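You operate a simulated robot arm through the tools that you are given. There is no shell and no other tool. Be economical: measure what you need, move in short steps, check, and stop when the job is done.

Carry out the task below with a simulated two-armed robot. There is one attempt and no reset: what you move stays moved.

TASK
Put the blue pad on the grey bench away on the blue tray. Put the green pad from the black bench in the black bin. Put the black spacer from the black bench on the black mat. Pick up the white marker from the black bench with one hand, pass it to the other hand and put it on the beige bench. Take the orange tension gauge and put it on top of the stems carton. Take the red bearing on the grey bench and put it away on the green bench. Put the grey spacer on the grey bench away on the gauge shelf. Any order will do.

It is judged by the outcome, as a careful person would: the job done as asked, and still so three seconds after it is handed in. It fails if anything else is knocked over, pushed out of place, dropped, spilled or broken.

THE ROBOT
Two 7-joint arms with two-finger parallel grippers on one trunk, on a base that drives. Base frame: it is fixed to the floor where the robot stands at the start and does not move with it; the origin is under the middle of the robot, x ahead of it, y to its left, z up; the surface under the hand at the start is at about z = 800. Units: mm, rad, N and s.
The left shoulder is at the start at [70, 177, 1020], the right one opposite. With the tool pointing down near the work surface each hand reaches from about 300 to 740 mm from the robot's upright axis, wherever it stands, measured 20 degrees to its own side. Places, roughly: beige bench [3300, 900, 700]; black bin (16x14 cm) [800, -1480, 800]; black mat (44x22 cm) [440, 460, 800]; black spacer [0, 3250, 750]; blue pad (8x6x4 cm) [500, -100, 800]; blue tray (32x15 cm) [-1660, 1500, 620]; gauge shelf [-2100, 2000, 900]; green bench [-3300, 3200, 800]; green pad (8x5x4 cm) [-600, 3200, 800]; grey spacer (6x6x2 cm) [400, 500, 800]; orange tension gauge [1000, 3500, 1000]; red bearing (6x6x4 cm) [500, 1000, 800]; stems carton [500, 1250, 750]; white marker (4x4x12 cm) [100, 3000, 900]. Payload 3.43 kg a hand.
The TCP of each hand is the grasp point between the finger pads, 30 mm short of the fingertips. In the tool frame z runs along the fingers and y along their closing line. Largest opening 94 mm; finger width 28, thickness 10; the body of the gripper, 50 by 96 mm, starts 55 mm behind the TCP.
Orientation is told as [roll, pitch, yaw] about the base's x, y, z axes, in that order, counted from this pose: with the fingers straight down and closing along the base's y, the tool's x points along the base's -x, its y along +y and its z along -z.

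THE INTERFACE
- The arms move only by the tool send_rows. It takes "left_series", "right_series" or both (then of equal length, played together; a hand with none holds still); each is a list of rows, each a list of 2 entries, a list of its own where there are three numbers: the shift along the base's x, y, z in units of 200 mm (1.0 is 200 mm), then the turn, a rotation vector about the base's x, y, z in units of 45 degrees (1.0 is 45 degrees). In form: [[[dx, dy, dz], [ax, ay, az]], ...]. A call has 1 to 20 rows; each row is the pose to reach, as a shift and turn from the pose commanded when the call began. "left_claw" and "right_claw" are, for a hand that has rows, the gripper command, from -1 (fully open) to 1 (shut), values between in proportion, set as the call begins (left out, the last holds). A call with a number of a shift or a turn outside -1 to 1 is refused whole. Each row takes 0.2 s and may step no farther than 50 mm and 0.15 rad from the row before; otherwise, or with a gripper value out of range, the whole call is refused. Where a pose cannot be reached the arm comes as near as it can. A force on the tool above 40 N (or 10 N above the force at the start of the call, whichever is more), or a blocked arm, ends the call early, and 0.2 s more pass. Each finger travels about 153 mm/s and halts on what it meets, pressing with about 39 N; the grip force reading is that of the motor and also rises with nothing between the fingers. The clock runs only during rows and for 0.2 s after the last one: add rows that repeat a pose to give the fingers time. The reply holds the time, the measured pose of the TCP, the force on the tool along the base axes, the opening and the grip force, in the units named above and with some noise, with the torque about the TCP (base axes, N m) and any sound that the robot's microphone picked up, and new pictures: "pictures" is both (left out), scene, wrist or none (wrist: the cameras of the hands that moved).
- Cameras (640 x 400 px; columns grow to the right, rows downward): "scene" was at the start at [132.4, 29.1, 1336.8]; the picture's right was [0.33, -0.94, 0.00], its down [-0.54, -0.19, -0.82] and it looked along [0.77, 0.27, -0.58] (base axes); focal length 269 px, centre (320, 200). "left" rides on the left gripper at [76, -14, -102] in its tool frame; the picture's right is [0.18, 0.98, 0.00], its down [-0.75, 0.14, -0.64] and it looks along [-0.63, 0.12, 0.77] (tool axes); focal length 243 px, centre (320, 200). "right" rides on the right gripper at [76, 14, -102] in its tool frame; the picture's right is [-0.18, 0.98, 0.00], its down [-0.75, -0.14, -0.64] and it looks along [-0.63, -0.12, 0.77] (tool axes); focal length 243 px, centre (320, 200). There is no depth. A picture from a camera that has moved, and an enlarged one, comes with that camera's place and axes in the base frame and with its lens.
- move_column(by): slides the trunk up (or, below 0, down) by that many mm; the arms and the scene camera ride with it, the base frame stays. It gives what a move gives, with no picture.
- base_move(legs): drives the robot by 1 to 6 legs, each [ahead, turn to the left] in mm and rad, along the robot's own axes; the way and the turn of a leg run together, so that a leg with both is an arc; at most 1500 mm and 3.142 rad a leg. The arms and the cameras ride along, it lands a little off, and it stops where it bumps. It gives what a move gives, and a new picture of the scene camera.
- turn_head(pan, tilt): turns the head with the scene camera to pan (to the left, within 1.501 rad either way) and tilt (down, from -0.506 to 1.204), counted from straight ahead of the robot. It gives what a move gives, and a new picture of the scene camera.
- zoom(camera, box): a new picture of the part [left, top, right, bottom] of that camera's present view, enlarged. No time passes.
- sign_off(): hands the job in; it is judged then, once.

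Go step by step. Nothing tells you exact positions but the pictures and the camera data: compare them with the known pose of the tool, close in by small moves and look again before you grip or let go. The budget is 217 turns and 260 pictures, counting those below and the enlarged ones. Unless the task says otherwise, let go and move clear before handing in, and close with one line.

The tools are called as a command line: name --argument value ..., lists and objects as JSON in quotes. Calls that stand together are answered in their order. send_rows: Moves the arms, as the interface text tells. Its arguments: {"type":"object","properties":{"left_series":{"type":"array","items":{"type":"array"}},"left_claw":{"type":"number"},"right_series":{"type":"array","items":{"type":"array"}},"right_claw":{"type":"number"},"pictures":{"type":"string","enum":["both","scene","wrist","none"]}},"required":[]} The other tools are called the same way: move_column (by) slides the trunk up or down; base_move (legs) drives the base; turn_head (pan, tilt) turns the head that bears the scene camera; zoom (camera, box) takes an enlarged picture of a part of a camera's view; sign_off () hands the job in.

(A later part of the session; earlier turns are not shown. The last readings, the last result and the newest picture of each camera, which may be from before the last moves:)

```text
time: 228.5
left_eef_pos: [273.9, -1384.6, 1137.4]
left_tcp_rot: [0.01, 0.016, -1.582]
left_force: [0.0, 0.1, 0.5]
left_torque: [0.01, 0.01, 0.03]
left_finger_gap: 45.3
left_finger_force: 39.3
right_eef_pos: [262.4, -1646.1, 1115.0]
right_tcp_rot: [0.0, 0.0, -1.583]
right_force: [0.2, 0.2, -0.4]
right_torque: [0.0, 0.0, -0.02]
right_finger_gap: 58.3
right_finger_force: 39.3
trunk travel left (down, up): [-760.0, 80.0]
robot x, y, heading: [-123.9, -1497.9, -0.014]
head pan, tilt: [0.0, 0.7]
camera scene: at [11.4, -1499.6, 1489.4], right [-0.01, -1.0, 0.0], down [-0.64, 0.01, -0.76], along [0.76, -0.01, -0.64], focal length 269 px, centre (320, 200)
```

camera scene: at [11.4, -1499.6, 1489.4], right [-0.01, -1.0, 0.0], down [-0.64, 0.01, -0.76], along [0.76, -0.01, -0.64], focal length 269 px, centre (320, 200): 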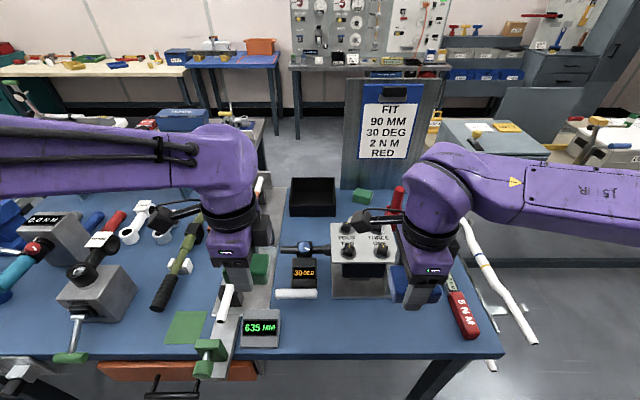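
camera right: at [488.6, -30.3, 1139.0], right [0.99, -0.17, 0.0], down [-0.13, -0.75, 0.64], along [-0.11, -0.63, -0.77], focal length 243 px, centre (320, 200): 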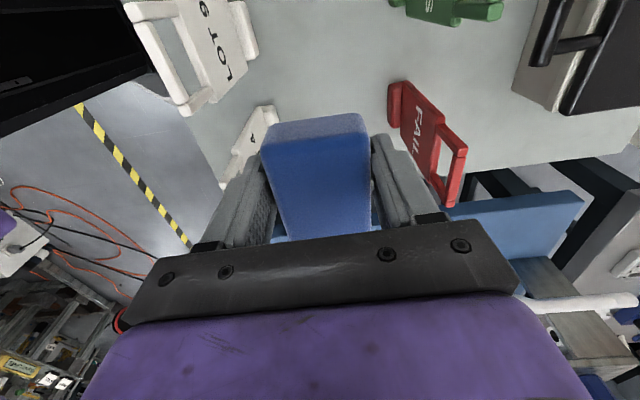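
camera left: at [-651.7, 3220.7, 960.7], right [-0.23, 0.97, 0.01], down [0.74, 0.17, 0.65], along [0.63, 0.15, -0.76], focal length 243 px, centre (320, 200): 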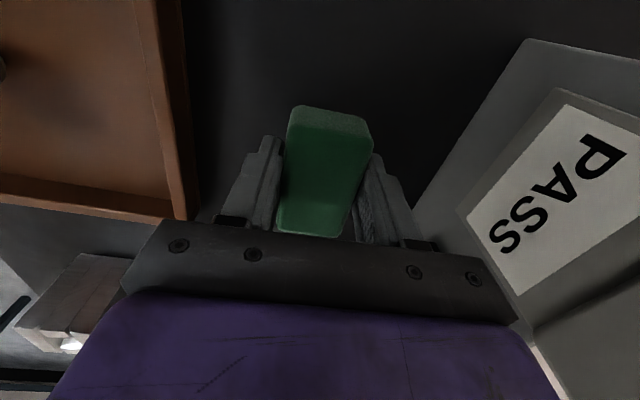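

The bin is in the far part of the blue bench, with its front face near x = 738 and its centre about (808, -1487). The robot must get closer, so I'll zoom to check the bin and the approach.

zoom --camera "scene" --box '[250, 160, 390, 250]'

turn_head --pan 0.0 --tilt 1.2

```text
4.44 times, centred on (320, 205) of scene
camera zoom: at [11.4, -1499.6, 1489.4], right [-0.01, -1.0, 0.0], down [-0.64, 0.01, -0.76], along [0.76, -0.01, -0.64], focal length 1194 px, centre (320, 178)
```

zoom: 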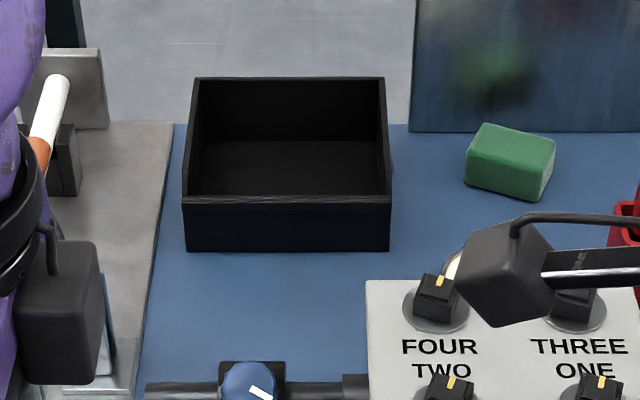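

```text
time: 229.4
left_eef_pos: [276.0, -1382.1, 1137.9]
left_tcp_rot: [0.01, 0.016, -1.583]
left_force: [0.6, 0.9, -0.1]
left_torque: [0.05, 0.0, -0.01]
left_finger_gap: 45.1
left_finger_force: 39.2
right_eef_pos: [261.3, -1644.4, 1114.8]
right_tcp_rot: [0.001, -0.002, -1.582]
right_force: [-0.5, -0.1, 0.4]
right_torque: [0.02, -0.01, -0.01]
right_finger_gap: 58.2
right_finger_force: 39.4
trunk travel left (down, up): [-760.0, 80.0]
robot x, y, heading: [-124.3, -1497.6, -0.01]
head pan, tilt: [0.0, 1.201]
camera scene: at [-17.6, -1499.5, 1453.4], right [-0.01, -1.0, 0.0], down [-0.93, 0.01, -0.36], along [0.36, 0.0, -0.93], focal length 269 px, centre (320, 200)
```

scene: 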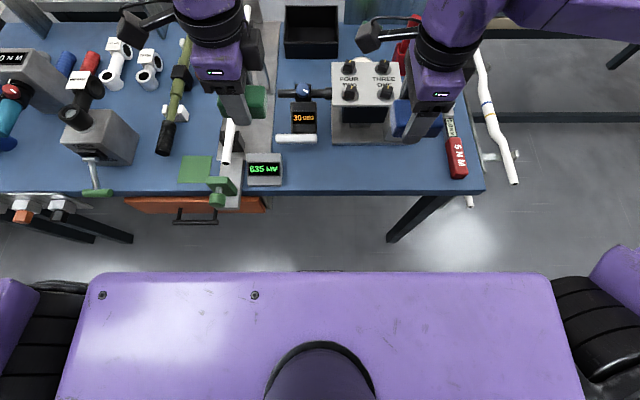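

The bin is about 60 mm tall, centred at (815, -1480). I'll go 200 mm forward, then turn right slightly so the left hand has its best reach.

base_move --legs '[[200, 0], [0, -0.3]]'

turn_head --pan 0.25 --tilt 0.75

```text
time: 232.0
left_eef_pos: [490.8, -1507.6, 1137.1]
left_tcp_rot: [0.009, 0.015, -1.882]
left_force: [0.0, 0.3, -0.7]
left_torque: [0.01, -0.06, 0.02]
left_finger_gap: 45.4
left_finger_force: 38.9
right_eef_pos: [399.6, -1752.6, 1115.9]
right_tcp_rot: [0.0, 0.0, -1.882]
right_force: [0.1, 0.2, -0.6]
right_torque: [-0.02, -0.04, -0.01]
right_finger_gap: 58.3
right_finger_force: 38.5
trunk travel left (down, up): [-760.0, 80.0]
robot x, y, heading: [75.5, -1497.5, -0.309]
head pan, tilt: [0.0, 1.201]
camera scene: at [176.1, -1531.6, 1453.4], right [-0.3, -0.95, 0.0], down [-0.89, 0.28, -0.36], along [0.35, -0.11, -0.93], focal length 269 px, centre (320, 200)
```

scene: 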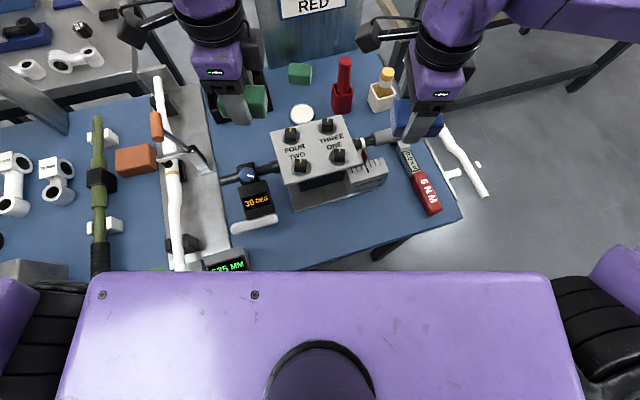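

```text
time: 232.9
left_eef_pos: [490.1, -1507.7, 1137.0]
left_tcp_rot: [0.009, 0.016, -1.882]
left_force: [-0.1, 0.7, -1.4]
left_torque: [-0.03, 0.01, 0.0]
left_finger_gap: 45.1
left_finger_force: 39.1
right_eef_pos: [399.5, -1752.2, 1115.1]
right_tcp_rot: [0.001, -0.002, -1.881]
right_force: [0.1, -0.7, 0.0]
right_torque: [-0.01, 0.02, -0.02]
right_finger_gap: 58.1
right_finger_force: 39.6
trunk travel left (down, up): [-760.0, 80.0]
robot x, y, heading: [75.5, -1502.3, -0.31]
head pan, tilt: [0.25, 0.75]
camera scene: at [206.0, -1520.3, 1485.0], right [-0.06, -1.0, 0.0], down [-0.68, 0.04, -0.73], along [0.73, -0.04, -0.68], focal length 269 px, centre (320, 200)
```

scene: 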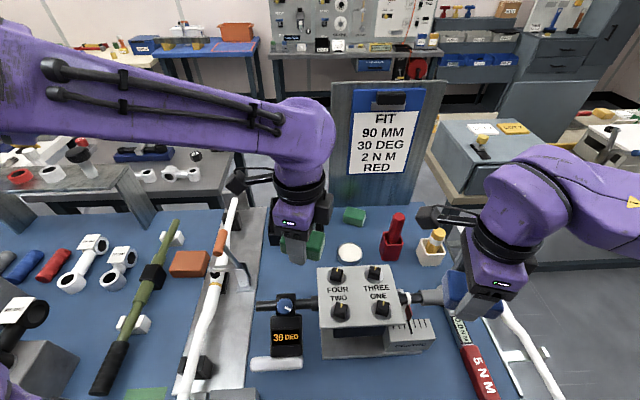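

The left hand carries the pad toward the bin now, with yaw squared to it.

send_rows --left_series '[[[0.15, 0.02, 0], [0, 0, 0.1]], [[0.33, 0.05, 0], [0, 0, 0.2]], [[0.5, 0.07, -0.02], [0, 0, 0.3]], [[0.66, 0.1, -0.06], [0, 0, 0.395]], [[0.82, 0.12, -0.15], [0, 0, 0.395]], [[0.98, 0.14, -0.25], [0, 0, 0.395]]]' --pictures "none"

send_rows --left_series '[[[0.12, 0, -0.1], [0, 0, 0]], [[0.28, 0, -0.2], [0, 0, 0]], [[0.42, 0, -0.3], [0, 0, 0]], [[0.52, 0, -0.42], [0, 0, 0]], [[0.57, 0, -0.55], [0, 0, 0]], [[0.57, 0, -0.65], [0, 0, 0]]]' --pictures "both"

```text
time: 234.3
left_eef_pos: [688.3, -1478.5, 1087.9]
left_tcp_rot: [0.007, 0.017, -1.573]
left_force: [0.8, -0.2, -0.6]
left_torque: [-0.01, 0.02, 0.0]
left_finger_gap: 45.2
left_finger_force: 39.1
right_eef_pos: [402.0, -1752.7, 1114.4]
right_tcp_rot: [-0.002, -0.001, -1.881]
right_force: [0.6, -0.3, 0.4]
right_torque: [0.0, 0.03, -0.03]
right_finger_gap: 58.2
right_finger_force: 39.1
trunk travel left (down, up): [-760.0, 80.0]
robot x, y, heading: [73.7, -1499.4, -0.314]
head pan, tilt: [0.25, 0.75]
```

```text
time: 235.7
left_eef_pos: [799.8, -1477.0, 955.2]
left_tcp_rot: [0.011, 0.015, -1.571]
left_force: [0.0, 0.7, -0.7]
left_torque: [0.04, 0.02, 0.0]
left_finger_gap: 45.0
left_finger_force: 38.9
right_eef_pos: [399.5, -1752.5, 1115.0]
right_tcp_rot: [-0.001, -0.002, -1.881]
right_force: [-0.1, -0.3, -0.1]
right_torque: [-0.01, -0.02, 0.0]
right_finger_gap: 58.5
right_finger_force: 39.1
trunk travel left (down, up): [-760.0, 80.0]
robot x, y, heading: [75.7, -1502.0, -0.304]
head pan, tilt: [0.25, 0.75]
camera scene: at [206.0, -1520.1, 1485.1], right [-0.06, -1.0, 0.0], down [-0.68, 0.04, -0.73], along [0.73, -0.04, -0.68], focal length 269 px, centre (320, 200)
camera left: at [785.1, -1403.6, 1060.0], right [0.98, 0.18, 0.01], down [0.13, -0.76, 0.63], along [0.13, -0.62, -0.78], focal length 243 px, centre (320, 200)
```

scene: 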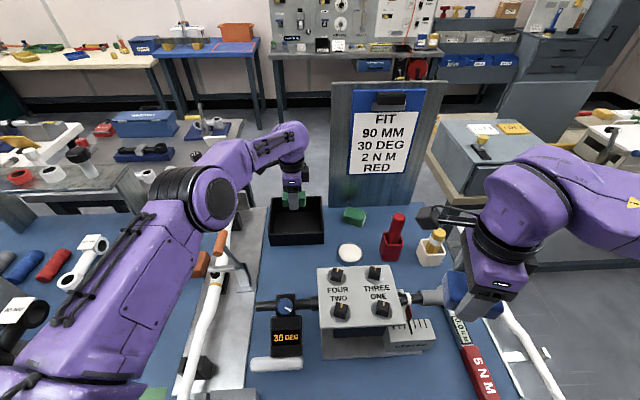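
left: 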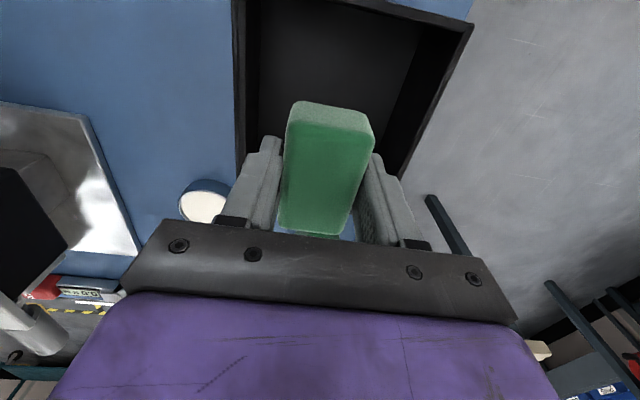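

Well aligned over the bin. I'll lower the pad into it.

send_rows --left_series '[[[0.03, -0.02, -0.15], [0, 0, 0]], [[0.03, -0.02, -0.3], [0, 0, 0]], [[0.03, -0.02, -0.42], [0, 0, 0]], [[0.03, -0.02, -0.5], [0, 0, 0]], [[0.03, -0.02, -0.54], [0, 0, 0]]]' --pictures "both"

```text
time: 236.9
left_eef_pos: [799.1, -1477.6, 849.7]
left_tcp_rot: [0.01, 0.018, -1.572]
left_force: [0.1, -0.6, -0.4]
left_torque: [0.02, 0.02, -0.02]
left_finger_gap: 45.2
left_finger_force: 38.8
left hand out of reach, approached as far as the arm can: row 3, 4, 5
right_eef_pos: [399.1, -1753.1, 1114.9]
right_tcp_rot: [0.0, -0.003, -1.883]
right_force: [0.4, 0.2, -0.6]
right_torque: [0.0, -0.01, 0.0]
right_finger_gap: 58.3
right_finger_force: 38.5
trunk travel left (down, up): [-760.0, 80.0]
robot x, y, heading: [79.2, -1499.1, -0.31]
head pan, tilt: [0.25, 0.75]
camera scene: at [205.8, -1520.2, 1485.1], right [-0.06, -1.0, 0.0], down [-0.68, 0.04, -0.73], along [0.73, -0.04, -0.68], focal length 269 px, centre (320, 200)
camera left: at [784.5, -1402.8, 954.4], right [0.98, 0.18, 0.01], down [0.13, -0.76, 0.63], along [0.13, -0.62, -0.78], focal length 243 px, centre (320, 200)
```

scene: 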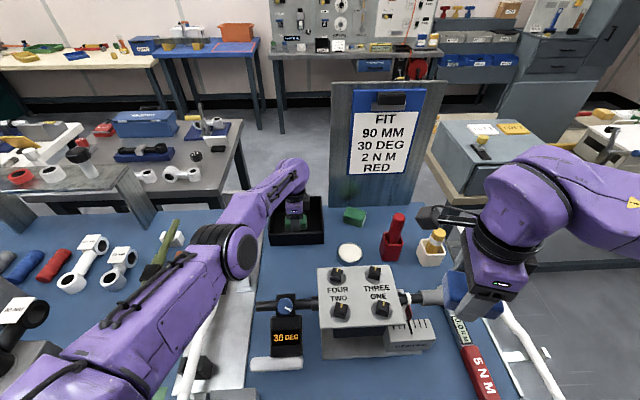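
left: 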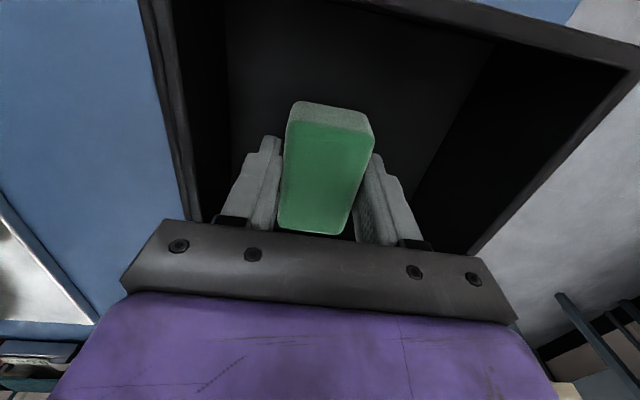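

The pad is inside, slightly above the floor, and the arm is at its reach limit. I'll lower the trunk a little to set it down.

move_column --by -9

```text
time: 237.5
left_eef_pos: [798.7, -1475.6, 841.9]
left_tcp_rot: [0.01, 0.017, -1.573]
left_force: [0.4, -0.4, 0.0]
left_torque: [0.01, 0.0, -0.01]
left_finger_gap: 45.4
left_finger_force: 39.3
right_eef_pos: [399.1, -1753.4, 1106.5]
right_tcp_rot: [-0.001, -0.002, -1.883]
right_force: [0.5, -0.4, 0.3]
right_torque: [-0.04, 0.04, -0.03]
right_finger_gap: 58.4
right_finger_force: 38.5
trunk travel left (down, up): [-751.0, 89.0]
robot x, y, heading: [75.9, -1498.5, -0.309]
head pan, tilt: [0.25, 0.75]
```

move_column --by -5

```text
time: 238.0
left_eef_pos: [799.5, -1476.7, 838.5]
left_tcp_rot: [0.013, 0.017, -1.571]
left_force: [0.5, 0.2, 8.9]
left_torque: [-0.31, 0.18, 0.03]
left_finger_gap: 45.3
left_finger_force: 39.2
right_eef_pos: [399.3, -1752.7, 1101.3]
right_tcp_rot: [0.002, -0.001, -1.882]
right_force: [0.5, -0.2, 0.7]
right_torque: [-0.01, -0.01, 0.02]
right_finger_gap: 58.3
right_finger_force: 39.0
trunk travel left (down, up): [-746.0, 94.0]
robot x, y, heading: [75.4, -1501.2, -0.308]
head pan, tilt: [0.25, 0.75]
```

It touches the floor of the bin. I'll open moderately and rise straight up.

send_rows --left_series '[[[0, 0, 0], [0, 0, 0]], [[0, 0, 0], [0, 0, 0]], [[0, 0, 0.06], [0, 0, 0]], [[0, 0, 0.2], [0, 0, 0]], [[0, 0, 0.4], [0, 0, 0]], [[0, 0, 0.6], [0, 0, 0]], [[-0.05, 0, 0.8], [0, 0, 0]], [[-0.15, 0, 1.0], [0, 0, 0]]]' --left_claw -0.32 --pictures "both"

```text
time: 239.8
left_eef_pos: [765.7, -1475.7, 1039.5]
left_tcp_rot: [0.008, 0.016, -1.572]
left_force: [0.4, 0.2, 0.5]
left_torque: [-0.01, -0.01, 0.0]
left_finger_gap: 61.9
left_finger_force: 0.0
right_eef_pos: [398.1, -1753.4, 1101.6]
right_tcp_rot: [0.001, -0.004, -1.883]
right_force: [0.1, 0.2, 0.0]
right_torque: [-0.01, -0.02, -0.02]
right_finger_gap: 58.3
right_finger_force: 39.3
trunk travel left (down, up): [-746.0, 94.0]
robot x, y, heading: [78.5, -1497.5, -0.309]
head pan, tilt: [0.25, 0.75]
camera scene: at [203.4, -1520.2, 1471.3], right [-0.06, -1.0, 0.0], down [-0.68, 0.04, -0.73], along [0.73, -0.04, -0.68], focal length 269 px, centre (320, 200)
camera left: at [750.7, -1401.8, 1143.0], right [0.98, 0.18, 0.01], down [0.13, -0.76, 0.63], along [0.13, -0.62, -0.78], focal length 243 px, centre (320, 200)
```

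scene: 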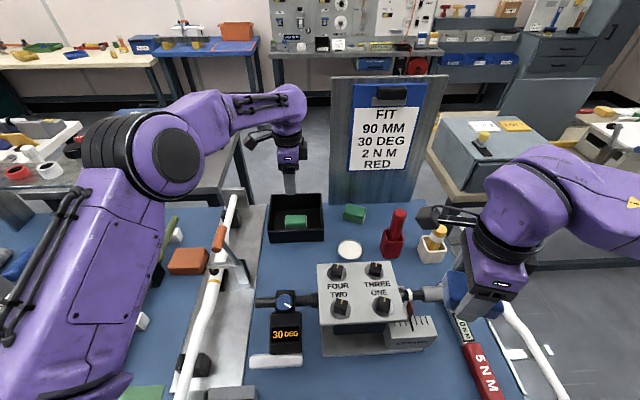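
left: 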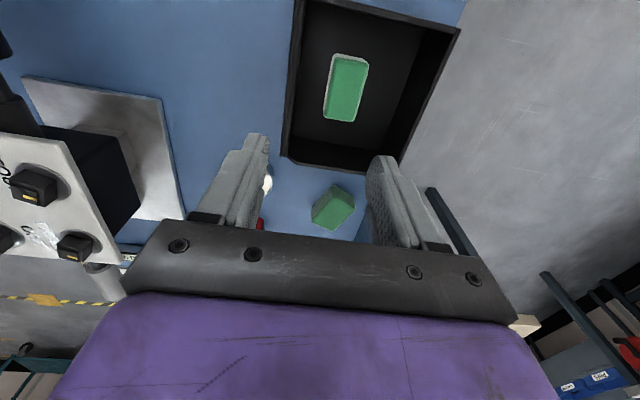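

The green pad is in the bin. I'll retract the left arm.

send_rows --left_series '[[[-0.2, 0, 0.08], [0, 0, 0]], [[-0.4, 0, 0.16], [0, 0, 0]], [[-0.6, 0, 0.24], [0, 0, 0]], [[-0.8, 0, 0.3], [0, 0, 0]], [[-1.0, 0, 0.35], [0, 0, 0]]]' --pictures "none"

send_rows --left_series '[[[-0.2, 0, 0], [0, 0, 0]], [[-0.4, 0, 0], [0, 0, 0]], [[-0.5, 0.1, 0], [0, 0, 0]]]' --pictures "none"

```text
time: 241.0
left_eef_pos: [565.6, -1474.4, 1109.3]
left_tcp_rot: [0.012, 0.014, -1.57]
left_force: [-0.8, -0.2, 0.0]
left_torque: [0.0, -0.03, 0.02]
left_finger_gap: 62.1
left_finger_force: 0.2
right_eef_pos: [397.9, -1752.6, 1101.6]
right_tcp_rot: [0.0, -0.003, -1.88]
right_force: [-0.8, -0.5, 0.0]
right_torque: [0.02, -0.04, -0.03]
right_finger_gap: 58.3
right_finger_force: 39.2
trunk travel left (down, up): [-746.0, 94.0]
robot x, y, heading: [76.9, -1500.7, -0.308]
head pan, tilt: [0.25, 0.75]
```

```text
time: 241.8
left_eef_pos: [469.2, -1453.1, 1107.9]
left_tcp_rot: [0.011, 0.015, -1.571]
left_force: [0.4, 0.2, 0.7]
left_torque: [-0.02, 0.01, -0.02]
left_finger_gap: 62.0
left_finger_force: 0.0
right_eef_pos: [401.4, -1751.6, 1101.3]
right_tcp_rot: [-0.001, -0.003, -1.883]
right_force: [0.4, 0.6, 0.2]
right_torque: [-0.04, 0.02, -0.02]
right_finger_gap: 58.4
right_finger_force: 39.1
trunk travel left (down, up): [-746.0, 94.0]
robot x, y, heading: [76.8, -1497.8, -0.311]
head pan, tilt: [0.25, 0.75]
```

Now back out and head north with the blue pad.

base_move --legs '[[0, 0.31], [-230, 0], [0, 1.571]]'

```text
time: 248.4
left_eef_pos: [-328.1, -1143.3, 1107.9]
left_tcp_rot: [0.011, 0.017, 0.332]
left_force: [-0.6, -0.3, 0.3]
left_torque: [-0.01, 0.01, -0.03]
left_finger_gap: 61.8
left_finger_force: 0.1
right_eef_pos: [-23.9, -1109.9, 1101.0]
right_tcp_rot: [-0.001, -0.002, 0.02]
right_force: [-0.5, 0.5, -0.8]
right_torque: [-0.02, 0.0, 0.02]
right_finger_gap: 58.6
right_finger_force: 38.8
trunk travel left (down, up): [-746.0, 94.0]
robot x, y, heading: [-157.1, -1500.4, 1.593]
head pan, tilt: [0.25, 0.75]
camera scene: at [-182.0, -1369.5, 1471.1], right [0.96, 0.27, 0.0], down [0.18, -0.66, -0.73], along [-0.2, 0.7, -0.68], focal length 269 px, centre (320, 200)
```

scene: 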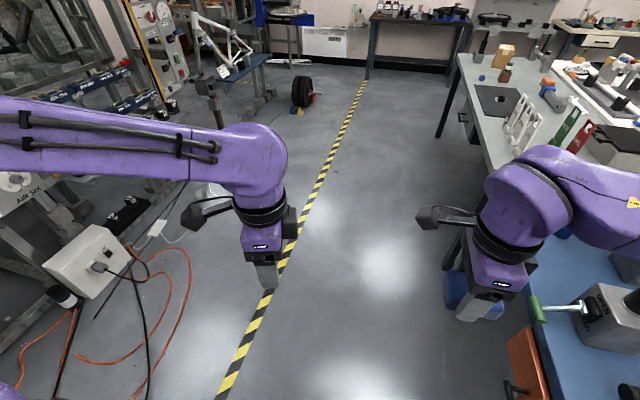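

Clear aisle. I'll drive north to the tray's latitude and turn west.

base_move --legs '[[1500, 0], [1490, 0], [0, 1.55], [500, 0]]'

turn_head --pan 0.0 --tilt 0.7

```text
time: 269.0
left_eef_pos: [-1085.2, 1286.4, 1107.9]
left_tcp_rot: [0.01, 0.016, 1.891]
left_force: [0.4, -0.3, -0.1]
left_torque: [-0.02, 0.0, -0.03]
left_finger_gap: 62.0
left_finger_force: 0.2
right_eef_pos: [-1114.4, 1590.2, 1102.2]
right_tcp_rot: [0.0, -0.002, 1.584]
right_force: [0.6, -0.4, -0.4]
right_torque: [-0.02, 0.01, 0.02]
right_finger_gap: 58.1
right_finger_force: 38.9
trunk travel left (down, up): [-746.0, 94.0]
robot x, y, heading: [-730.4, 1451.6, -3.13]
head pan, tilt: [0.25, 0.75]
camera scene: at [-858.4, 1430.1, 1471.2], right [-0.26, 0.97, 0.0], down [0.66, 0.18, -0.73], along [-0.71, -0.19, -0.68], focal length 269 px, centre (320, 200)
```

scene: 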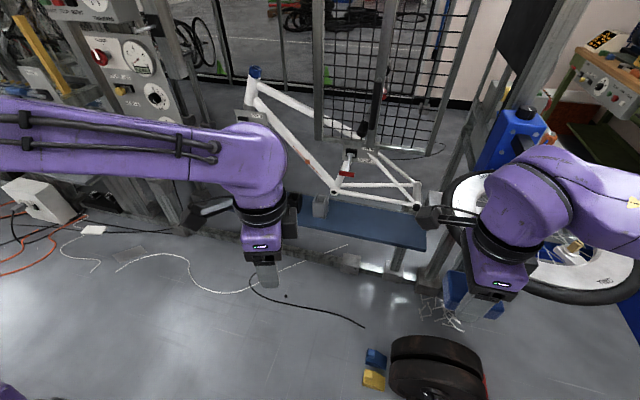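

```text
time: 269.8
left_eef_pos: [-1086.2, 1286.1, 1106.8]
left_tcp_rot: [0.009, 0.015, 1.894]
left_force: [0.1, 0.4, -0.5]
left_torque: [0.01, 0.01, 0.03]
left_finger_gap: 62.1
left_finger_force: 0.1
right_eef_pos: [-1116.6, 1591.0, 1101.8]
right_tcp_rot: [0.0, -0.002, 1.583]
right_force: [-0.5, -0.6, 0.3]
right_torque: [0.0, 0.0, 0.02]
right_finger_gap: 58.2
right_finger_force: 38.4
trunk travel left (down, up): [-746.0, 94.0]
robot x, y, heading: [-722.5, 1458.1, -3.126]
head pan, tilt: [0.0, 0.7]
camera scene: at [-864.4, 1450.4, 1475.3], right [-0.01, 1.0, 0.0], down [0.64, 0.01, -0.76], along [-0.76, -0.01, -0.64], focal length 269 px, centre (320, 200)
```

scene: 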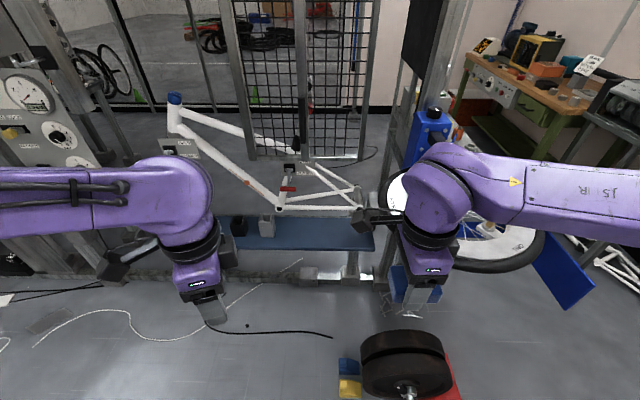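

I'll zoom on the blue ledge to see the tray itself.

zoom --camera "scene" --box '[200, 190, 400, 310]'

zoom --camera "scene" --box '[310, 290, 490, 400]'

```text
3.20 times, centred on (300, 250) of scene
camera zoom: at [-864.4, 1450.4, 1475.3], right [-0.01, 1.0, 0.0], down [0.64, 0.01, -0.76], along [-0.76, -0.01, -0.64], focal length 860 px, centre (384, 40)
```

zoom: 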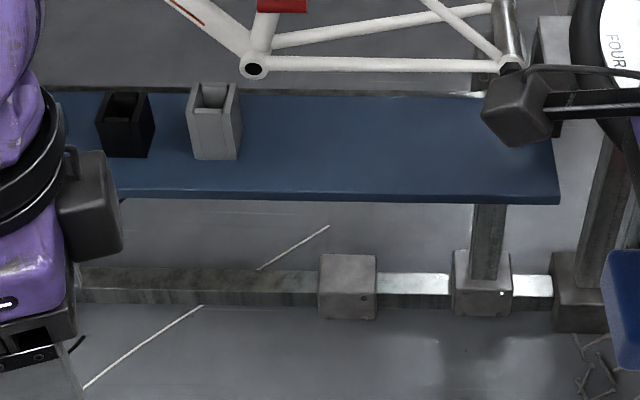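

```text
3.56 times, centred on (400, 345) of scene
camera zoom: at [-864.4, 1450.4, 1475.3], right [-0.01, 1.0, 0.0], down [0.64, 0.01, -0.76], along [-0.76, -0.01, -0.64], focal length 956 px, centre (36, -316)
```

zoom: 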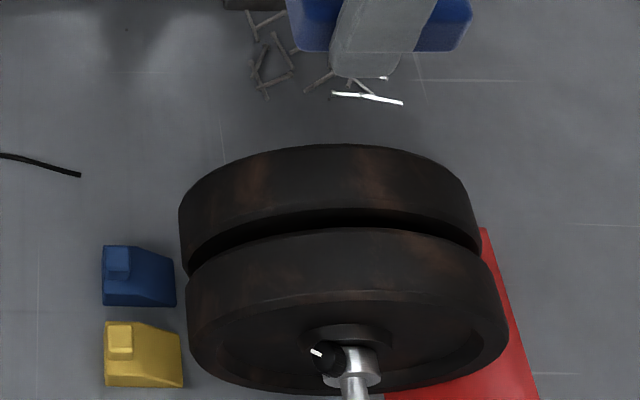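

The blue tray is the clear blue ledge right of the grey block, with its surface near z ≈ 620 and the bike frame just behind it at x ≈ -1710. I'll approach to about (-940, 1380), clear of the floor blocks and barbell.

base_move --legs '[[0, 0.33], [231, 0], [0, -0.28]]'

move_column --by -250

turn_head --pan -0.1 --tilt 0.75

```text
time: 273.5
left_eef_pos: [-1291.1, 1187.4, 1106.8]
left_tcp_rot: [0.011, 0.016, 1.946]
left_force: [-0.1, 0.7, 0.4]
left_torque: [-0.01, -0.02, -0.01]
left_finger_gap: 62.0
left_finger_force: 0.0
right_eef_pos: [-1335.2, 1488.8, 1101.1]
right_tcp_rot: [0.001, -0.001, 1.638]
right_force: [-0.3, -0.6, 0.3]
right_torque: [0.04, 0.01, 0.01]
right_finger_gap: 58.1
right_finger_force: 39.6
trunk travel left (down, up): [-746.0, 94.0]
robot x, y, heading: [-943.0, 1367.3, -3.073]
head pan, tilt: [0.0, 0.7]
camera scene: at [-1076.9, 1362.7, 1475.4], right [-0.07, 1.0, 0.0], down [0.64, 0.04, -0.77], along [-0.76, -0.05, -0.64], focal length 269 px, centre (320, 200)
```

scene: 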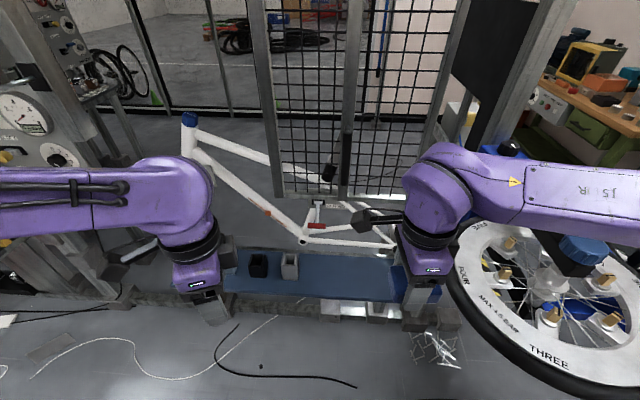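

```text
time: 276.1
left_eef_pos: [-1291.4, 1187.2, 858.1]
left_tcp_rot: [0.011, 0.016, 1.947]
left_force: [0.1, 0.0, 1.3]
left_torque: [-0.03, 0.0, 0.0]
left_finger_gap: 61.9
left_finger_force: 0.1
right_eef_pos: [-1335.6, 1489.2, 850.5]
right_tcp_rot: [0.0, -0.002, 1.638]
right_force: [-0.4, -1.1, 0.3]
right_torque: [-0.01, 0.01, -0.01]
right_finger_gap: 58.5
right_finger_force: 39.3
trunk travel left (down, up): [-496.0, 344.0]
robot x, y, heading: [-940.6, 1376.4, -3.072]
head pan, tilt: [0.0, 0.7]
```

```text
time: 276.8
left_eef_pos: [-1290.0, 1186.7, 857.0]
left_tcp_rot: [0.009, 0.016, 1.946]
left_force: [0.2, 0.2, -0.1]
left_torque: [0.01, 0.01, 0.02]
left_finger_gap: 62.0
left_finger_force: 0.1
right_eef_pos: [-1335.3, 1489.7, 851.0]
right_tcp_rot: [0.0, -0.002, 1.634]
right_force: [-0.2, 0.6, 0.1]
right_torque: [-0.01, -0.02, -0.01]
right_finger_gap: 58.2
right_finger_force: 39.7
trunk travel left (down, up): [-496.0, 344.0]
robot x, y, heading: [-944.3, 1371.9, -3.074]
head pan, tilt: [-0.099, 0.75]
camera scene: at [-1075.4, 1371.6, 1221.1], right [0.03, 1.0, 0.0], down [0.68, -0.02, -0.73], along [-0.73, 0.02, -0.68], focal length 269 px, centre (320, 200)
```

scene: 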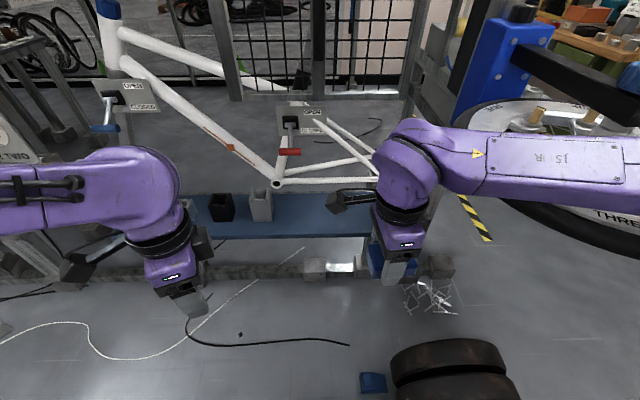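

The ledge is at about z 630, spanning x -1560 to -1745, with the frame near its back edge. I'll extend the right hand toward (-1635, 1460).

send_rows --right_series '[[[-0.1, -0.03, 0], [0, 0, -0.03]], [[-0.25, -0.06, 0], [0, 0, -0.06]], [[-0.4, -0.1, 0], [0, 0, -0.083]], [[-0.55, -0.13, 0], [0, 0, -0.083]], [[-0.7, -0.15, 0], [0, 0, -0.083]], [[-0.85, -0.15, 0], [0, 0, -0.083]], [[-0.95, -0.15, 0], [0, 0, -0.083]]]' --pictures "both"

```text
time: 278.4
left_eef_pos: [-1290.6, 1187.0, 857.8]
left_tcp_rot: [0.011, 0.016, 1.946]
left_force: [0.0, 0.8, -0.2]
left_torque: [-0.03, -0.01, -0.02]
left_finger_gap: 61.9
left_finger_force: 0.1
right_eef_pos: [-1525.2, 1460.3, 853.8]
right_tcp_rot: [0.0, -0.002, 1.572]
right_force: [0.1, -0.9, -0.7]
right_torque: [0.01, -0.03, 0.05]
right_finger_gap: 58.1
right_finger_force: 38.8
trunk travel left (down, up): [-496.0, 344.0]
robot x, y, heading: [-941.2, 1372.7, -3.073]
head pan, tilt: [-0.099, 0.75]
camera scene: at [-1075.9, 1371.2, 1221.1], right [0.03, 1.0, 0.0], down [0.68, -0.02, -0.73], along [-0.73, 0.02, -0.68], focal length 269 px, centre (320, 200)
camera right: at [-1539.7, 1384.1, 956.3], right [-0.98, 0.18, 0.0], down [0.14, 0.75, 0.64], along [0.12, 0.63, -0.77], focal length 243 px, centre (320, 200)
```

scene: 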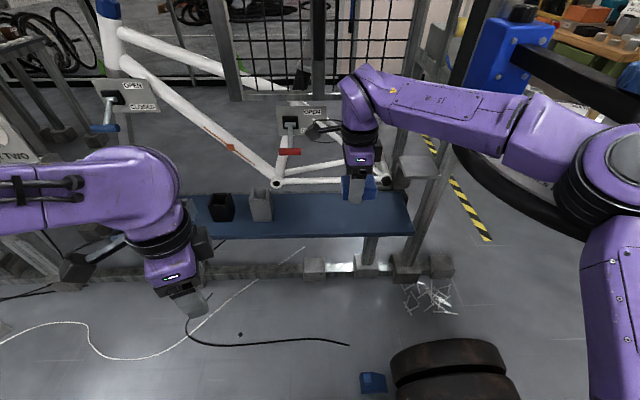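
right: 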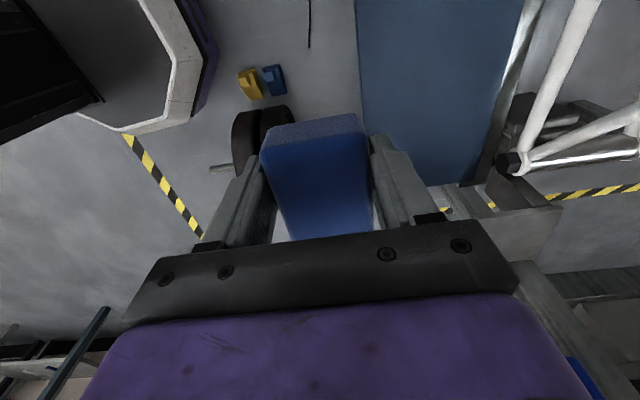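

The ledge spans x -1573 to -1742 and the frame sits at its back edge. I'll move to x = -1645 and lower in stages.

send_rows --right_series '[[[-0.12, 0, -0.02], [0, 0, 0]], [[-0.28, 0, -0.05], [0, 0, 0]], [[-0.45, 0, -0.1], [0, 0, 0]], [[-0.58, 0, -0.2], [0, 0, 0]], [[-0.6, 0, -0.35], [0, 0, 0]], [[-0.6, 0, -0.5], [0, 0, 0]]]' --pictures "both"

```text
time: 279.8
left_eef_pos: [-1291.4, 1185.9, 856.6]
left_tcp_rot: [0.009, 0.018, 1.947]
left_force: [-0.2, 0.6, -1.2]
left_torque: [0.03, 0.0, -0.01]
left_finger_gap: 62.2
left_finger_force: 0.0
right_eef_pos: [-1636.1, 1461.3, 750.6]
right_tcp_rot: [-0.001, -0.001, 1.57]
right_force: [0.4, 0.6, -0.8]
right_torque: [-0.04, 0.05, 0.02]
right_finger_gap: 58.1
right_finger_force: 39.6
right hand out of reach, approached as far as the arm can: row 4, 5, 6
trunk travel left (down, up): [-496.0, 344.0]
robot x, y, heading: [-943.0, 1373.3, -3.075]
head pan, tilt: [-0.099, 0.75]
camera scene: at [-1076.9, 1371.6, 1220.7], right [0.03, 1.0, 0.0], down [0.68, -0.02, -0.73], along [-0.73, 0.02, -0.68], focal length 269 px, centre (320, 200)
camera right: at [-1650.5, 1385.6, 853.1], right [-0.98, 0.18, 0.0], down [0.14, 0.75, 0.64], along [0.12, 0.63, -0.77], focal length 243 px, centre (320, 200)
```

scene: 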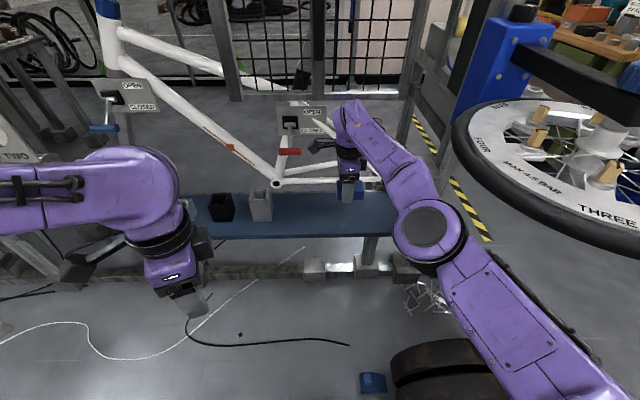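
right: 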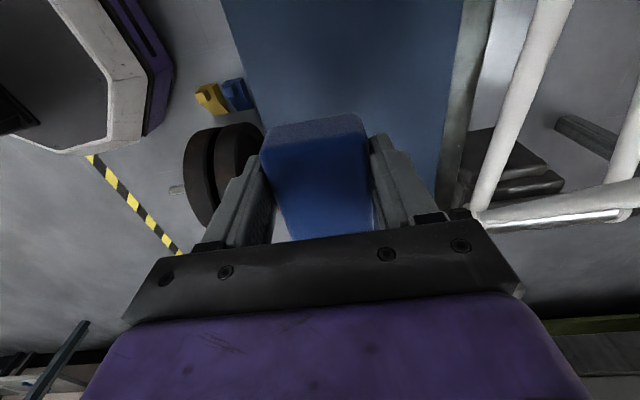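

The hand is at its reach limit but over the ledge. I'll lower the trunk to bring the pad down.

move_column --by -60

zoom --camera "right" --box '[0, 0, 640, 400]'

```text
time: 280.8
left_eef_pos: [-1290.3, 1186.7, 797.5]
left_tcp_rot: [0.01, 0.016, 1.945]
left_force: [0.9, -0.6, -0.2]
left_torque: [0.0, 0.0, 0.01]
left_finger_gap: 62.0
left_finger_force: 0.1
right_eef_pos: [-1635.5, 1461.3, 691.2]
right_tcp_rot: [-0.001, -0.001, 1.57]
right_force: [0.2, 0.3, -0.8]
right_torque: [-0.07, -0.01, 0.02]
right_finger_gap: 58.2
right_finger_force: 39.0
trunk travel left (down, up): [-436.0, 404.0]
robot x, y, heading: [-940.8, 1375.2, -3.076]
head pan, tilt: [-0.099, 0.75]
```

```text
1.00 times, centred on (320, 200) of right (not enlarged: the box is as wide or as high as the picture)
camera zoom: at [-1649.1, 1385.7, 795.2], right [-0.98, 0.18, 0.0], down [0.14, 0.75, 0.64], along [0.12, 0.63, -0.77], focal length 243 px, centre (320, 200)
```

zoom: 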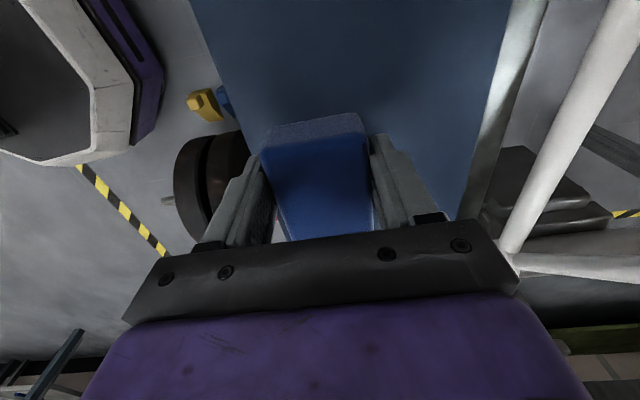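

The ledge surface works out to about z ≈ 601. I'll lower further.

move_column --by -46

```text
time: 281.6
left_eef_pos: [-1288.6, 1186.7, 754.2]
left_tcp_rot: [0.014, 0.014, 1.946]
left_force: [0.9, 0.4, 0.0]
left_torque: [-0.01, 0.02, -0.04]
left_finger_gap: 62.1
left_finger_force: 0.1
right_eef_pos: [-1635.9, 1461.6, 652.6]
right_tcp_rot: [0.013, -0.002, 1.571]
right_force: [-14.1, -2.6, 38.1]
right_torque: [0.16, 0.01, 0.08]
right_finger_gap: 58.5
right_finger_force: 38.9
trunk travel left (down, up): [-390.0, 450.0]
robot x, y, heading: [-940.8, 1372.3, -3.072]
head pan, tilt: [-0.099, 0.75]
```

Contact at z ≈ 652. I'll ease up a little before releasing.

move_column --by 6

```text
time: 282.2
left_eef_pos: [-1288.9, 1187.0, 757.9]
left_tcp_rot: [0.013, 0.016, 1.945]
left_force: [0.2, 0.3, 0.3]
left_torque: [-0.01, -0.01, -0.01]
left_finger_gap: 62.0
left_finger_force: 0.0
right_eef_pos: [-1635.1, 1461.5, 652.8]
right_tcp_rot: [0.001, -0.003, 1.57]
right_force: [-8.6, -0.2, 19.5]
right_torque: [0.0, 0.69, 0.04]
right_finger_gap: 58.4
right_finger_force: 38.9
trunk travel left (down, up): [-396.0, 444.0]
robot x, y, heading: [-942.9, 1373.1, -3.072]
head pan, tilt: [-0.099, 0.75]
```

send_rows --right_series '[[[0.04, 0, 0], [0, 0, 0]], [[0.04, 0, 0], [0, 0, 0]], [[0.04, 0, 0.05], [0, 0, 0]], [[0.04, 0, 0.15], [0, 0, 0]], [[0.04, 0, 0.3], [0, 0, 0]], [[0.04, 0, 0.5], [0, 0, 0]], [[0.06, 0, 0.7], [0, 0, 0]], [[0.1, 0, 0.9], [0, 0, 0]]]' --right_claw -0.62 --pictures "both"

```text
time: 284.0
left_eef_pos: [-1289.4, 1187.7, 757.7]
left_tcp_rot: [0.011, 0.016, 1.947]
left_force: [0.3, 0.7, 0.0]
left_torque: [0.02, -0.01, 0.02]
left_finger_gap: 62.0
left_finger_force: 0.1
right_eef_pos: [-1602.8, 1457.4, 822.1]
right_tcp_rot: [0.002, -0.001, 1.573]
right_force: [-0.5, -0.5, 1.2]
right_torque: [0.0, 0.01, 0.02]
right_finger_gap: 76.2
right_finger_force: 0.1
right hand out of reach, approached as far as the arm can: row 1, 2, 3, 6, 7, 8
trunk travel left (down, up): [-396.0, 444.0]
robot x, y, heading: [-940.5, 1370.5, -3.074]
head pan, tilt: [-0.099, 0.75]
camera scene: at [-1074.9, 1371.3, 1121.1], right [0.03, 1.0, 0.0], down [0.68, -0.02, -0.73], along [-0.73, 0.02, -0.68], focal length 269 px, centre (320, 200)
camera right: at [-1615.7, 1380.5, 925.7], right [-0.98, 0.18, 0.0], down [0.14, 0.75, 0.64], along [0.12, 0.63, -0.77], focal length 243 px, centre (320, 200)
```

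scene: 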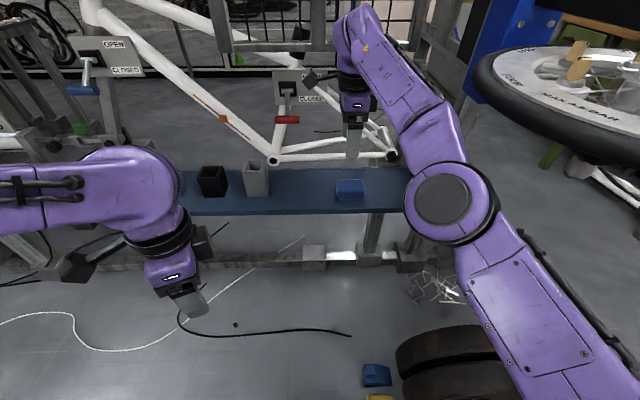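
right: 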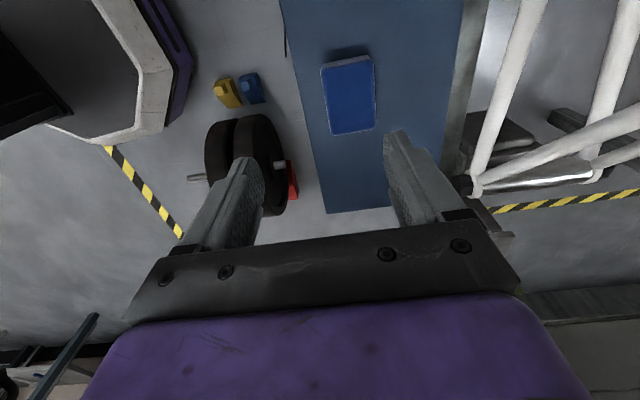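

The blue pad is on the blue tray. I'll retract the right arm toward the body, then raise the trunk.

send_rows --right_series '[[[0.12, 0, 0.05], [0, 0, 0]], [[0.3, 0, 0.05], [0, 0, 0]], [[0.5, 0, 0.05], [0, 0, 0]], [[0.7, 0, 0.05], [0, 0, 0]], [[0.9, 0, 0.05], [0, 0, 0]], [[1.0, 0, 0.05], [0, 0, 0]], [[1.0, 0, 0.05], [0, 0, 0]]]' --pictures "none"

send_rows --right_series '[[[0.15, 0, 0], [0, 0, 0]], [[0.3, 0, 0], [0, 0, 0]], [[0.4, 0, 0], [0, 0, 0]]]' --pictures "scene"

```text
time: 285.6
left_eef_pos: [-1290.9, 1187.4, 757.8]
left_tcp_rot: [0.011, 0.016, 1.946]
left_force: [-0.3, 0.6, -0.4]
left_torque: [-0.02, -0.01, -0.02]
left_finger_gap: 62.1
left_finger_force: 0.0
right_eef_pos: [-1585.9, 1440.6, 849.6]
right_tcp_rot: [-0.003, -0.001, 1.571]
right_force: [-1.0, 0.5, -0.7]
right_torque: [0.01, -0.01, -0.01]
right_finger_gap: 76.1
right_finger_force: 0.1
right hand out of reach, approached as far as the arm can: row 1, 2, 3, 4, 5, 6, 7
trunk travel left (down, up): [-396.0, 444.0]
robot x, y, heading: [-941.3, 1373.7, -3.078]
head pan, tilt: [-0.099, 0.75]
```

```text
time: 286.4
left_eef_pos: [-1291.1, 1186.6, 757.9]
left_tcp_rot: [0.011, 0.018, 1.945]
left_force: [0.1, 1.2, 0.4]
left_torque: [0.03, 0.04, 0.0]
left_finger_gap: 62.0
left_finger_force: 0.1
right_eef_pos: [-1579.6, 1434.9, 860.2]
right_tcp_rot: [0.0, -0.002, 1.57]
right_force: [-0.5, -0.5, 0.0]
right_torque: [0.01, 0.01, -0.01]
right_finger_gap: 75.8
right_finger_force: 0.1
right hand out of reach, approached as far as the arm can: row 1, 2, 3
trunk travel left (down, up): [-396.0, 444.0]
robot x, y, heading: [-943.1, 1374.2, -3.076]
head pan, tilt: [-0.099, 0.75]
camera scene: at [-1075.5, 1371.5, 1121.1], right [0.03, 1.0, 0.0], down [0.68, -0.02, -0.73], along [-0.73, 0.02, -0.68], focal length 269 px, centre (320, 200)
```

scene: 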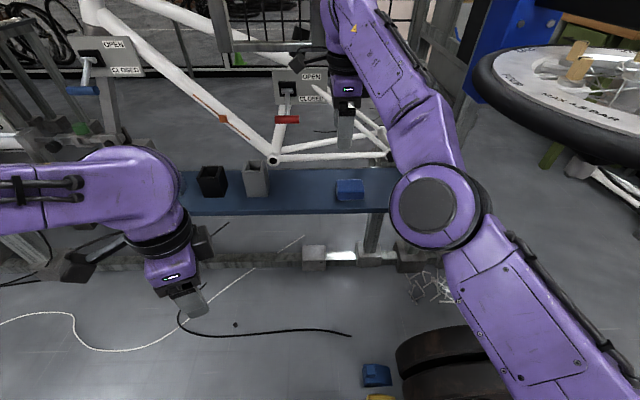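

The hand is held up by a joint limit because it's too high for the low trunk. I'll command it lower so it can retract.

send_rows --right_series '[[[0, 0, -0.1], [0, 0, 0]], [[0, 0, -0.2], [0, 0, 0]], [[0, 0, -0.3], [0, 0, 0]], [[0, 0, -0.4], [0, 0, 0]], [[0, 0, -0.5], [0, 0, 0]], [[0, 0, -0.5], [0, 0, 0]], [[0, 0, -0.5], [0, 0, 0]]]' --pictures "scene"

```text
time: 288.0
left_eef_pos: [-1290.5, 1187.0, 758.8]
left_tcp_rot: [0.011, 0.017, 1.946]
left_force: [0.0, 0.1, 0.2]
left_torque: [-0.03, 0.03, -0.02]
left_finger_gap: 62.0
left_finger_force: 0.0
right_eef_pos: [-1606.3, 1427.7, 771.4]
right_tcp_rot: [-0.001, 0.0, 1.572]
right_force: [0.8, 0.6, 0.3]
right_torque: [-0.01, 0.01, 0.0]
right_finger_gap: 76.2
right_finger_force: 0.0
right hand out of reach, approached as far as the arm can: row 1, 2, 3, 4, 5, 6, 7
trunk travel left (down, up): [-396.0, 444.0]
robot x, y, heading: [-935.6, 1373.9, -3.07]
head pan, tilt: [-0.099, 0.75]
camera scene: at [-1075.5, 1371.5, 1121.1], right [0.03, 1.0, 0.0], down [0.68, -0.02, -0.73], along [-0.73, 0.02, -0.68], focal length 269 px, centre (320, 200)
```

scene: 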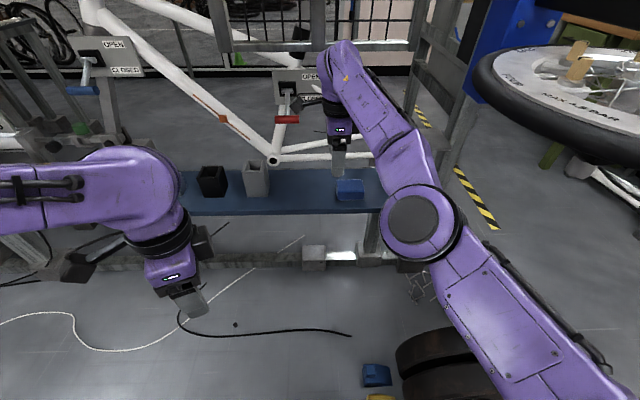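

The arm seems stuck near its extended posture. I'll back the base straight away so the arm is in free space, then sort out the posture.

base_move --legs '[[-400, 0]]'

send_rows --right_series '[[[0.05, 0.1, -0.1], [0, 0, 0]], [[0.1, 0.2, -0.2], [0, 0, 0]], [[0.15, 0.3, -0.3], [0, 0, 0]], [[0.2, 0.4, -0.4], [0, 0, 0]], [[0.2, 0.4, -0.4], [0, 0, 0]]]' --pictures "scene"

```text
time: 290.5
left_eef_pos: [-896.6, 1214.4, 756.9]
left_tcp_rot: [0.01, 0.015, 1.946]
left_force: [0.8, 0.2, -0.5]
left_torque: [-0.01, 0.02, -0.02]
left_finger_gap: 61.6
left_finger_force: 0.1
right_eef_pos: [-1212.1, 1454.2, 772.0]
right_tcp_rot: [0.001, -0.001, 1.571]
right_force: [0.7, -1.0, -0.1]
right_torque: [0.01, 0.02, 0.02]
right_finger_gap: 75.8
right_finger_force: 0.1
trunk travel left (down, up): [-396.0, 444.0]
robot x, y, heading: [-545.7, 1396.8, -3.071]
head pan, tilt: [-0.099, 0.75]
camera scene: at [-680.9, 1398.3, 1121.2], right [0.03, 1.0, 0.0], down [0.68, -0.02, -0.73], along [-0.73, 0.02, -0.68], focal length 269 px, centre (320, 200)
```

scene: 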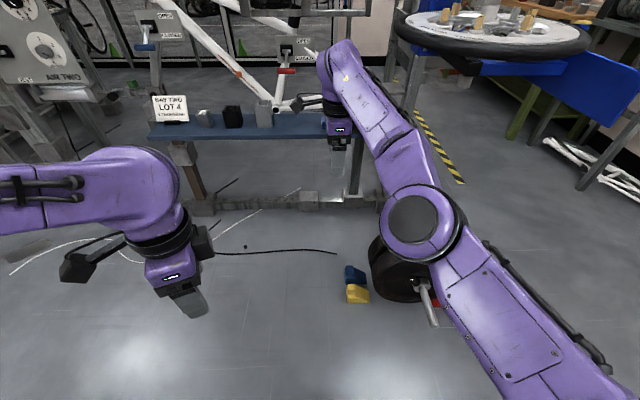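

```text
time: 291.7
left_eef_pos: [-896.4, 1213.7, 757.5]
left_tcp_rot: [0.011, 0.015, 1.946]
left_force: [-0.2, -0.3, -0.2]
left_torque: [-0.01, 0.0, 0.0]
left_finger_gap: 62.2
left_finger_force: 0.2
right_eef_pos: [-1236.1, 1501.5, 721.0]
right_tcp_rot: [-0.004, -0.002, 1.573]
right_force: [0.8, -0.3, -0.6]
right_torque: [-0.02, -0.01, -0.01]
right_finger_gap: 75.9
right_finger_force: 0.2
right hand out of reach, approached as far as the arm can: row 1, 2, 3, 4, 5
trunk travel left (down, up): [-396.0, 444.0]
robot x, y, heading: [-545.7, 1396.4, -3.067]
head pan, tilt: [-0.099, 0.75]
camera scene: at [-681.6, 1398.3, 1121.1], right [0.03, 1.0, 0.0], down [0.68, -0.02, -0.73], along [-0.73, 0.02, -0.68], focal length 269 px, centre (320, 200)
```

scene: 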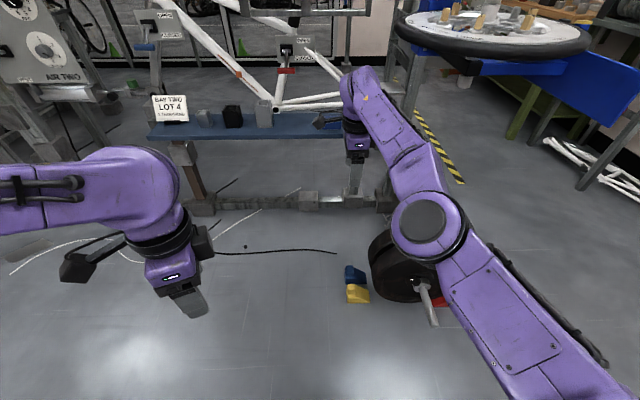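

It follows sideways but not inward, so the wrist roll is likely at its limit. I'll turn the right tool back by 45° to free it.

send_rows --right_series '[[[0, 0, 0], [0, 0, 0.17]], [[0, 0, 0], [0, 0, 0.34]], [[0, 0, 0], [0, 0, 0.51]], [[0, 0, 0], [0, 0, 0.68]], [[0, 0, 0], [0, 0, 0.85]], [[0, 0, 0], [0, 0, 1.0]], [[0, 0, 0], [0, 0, 1.0]]]' --pictures "scene"

```text
time: 293.3
left_eef_pos: [-896.8, 1213.6, 756.8]
left_tcp_rot: [0.011, 0.015, 1.947]
left_force: [0.1, 0.3, -1.2]
left_torque: [-0.02, 0.02, 0.0]
left_finger_gap: 61.8
left_finger_force: 0.2
right_eef_pos: [-1237.2, 1500.6, 717.5]
right_tcp_rot: [-0.001, -0.002, 2.359]
right_force: [-0.5, -0.5, 0.4]
right_torque: [0.02, -0.01, -0.02]
right_finger_gap: 75.9
right_finger_force: 0.0
trunk travel left (down, up): [-396.0, 444.0]
robot x, y, heading: [-546.7, 1399.4, -3.075]
head pan, tilt: [-0.099, 0.75]
camera scene: at [-681.5, 1398.3, 1121.1], right [0.03, 1.0, 0.0], down [0.68, -0.02, -0.73], along [-0.73, 0.02, -0.68], focal length 269 px, centre (320, 200)
```

scene: 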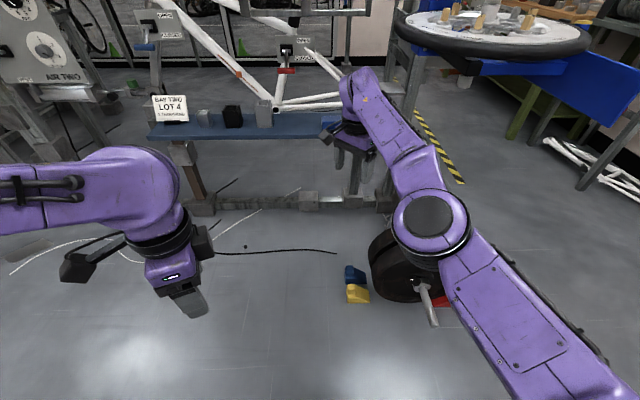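

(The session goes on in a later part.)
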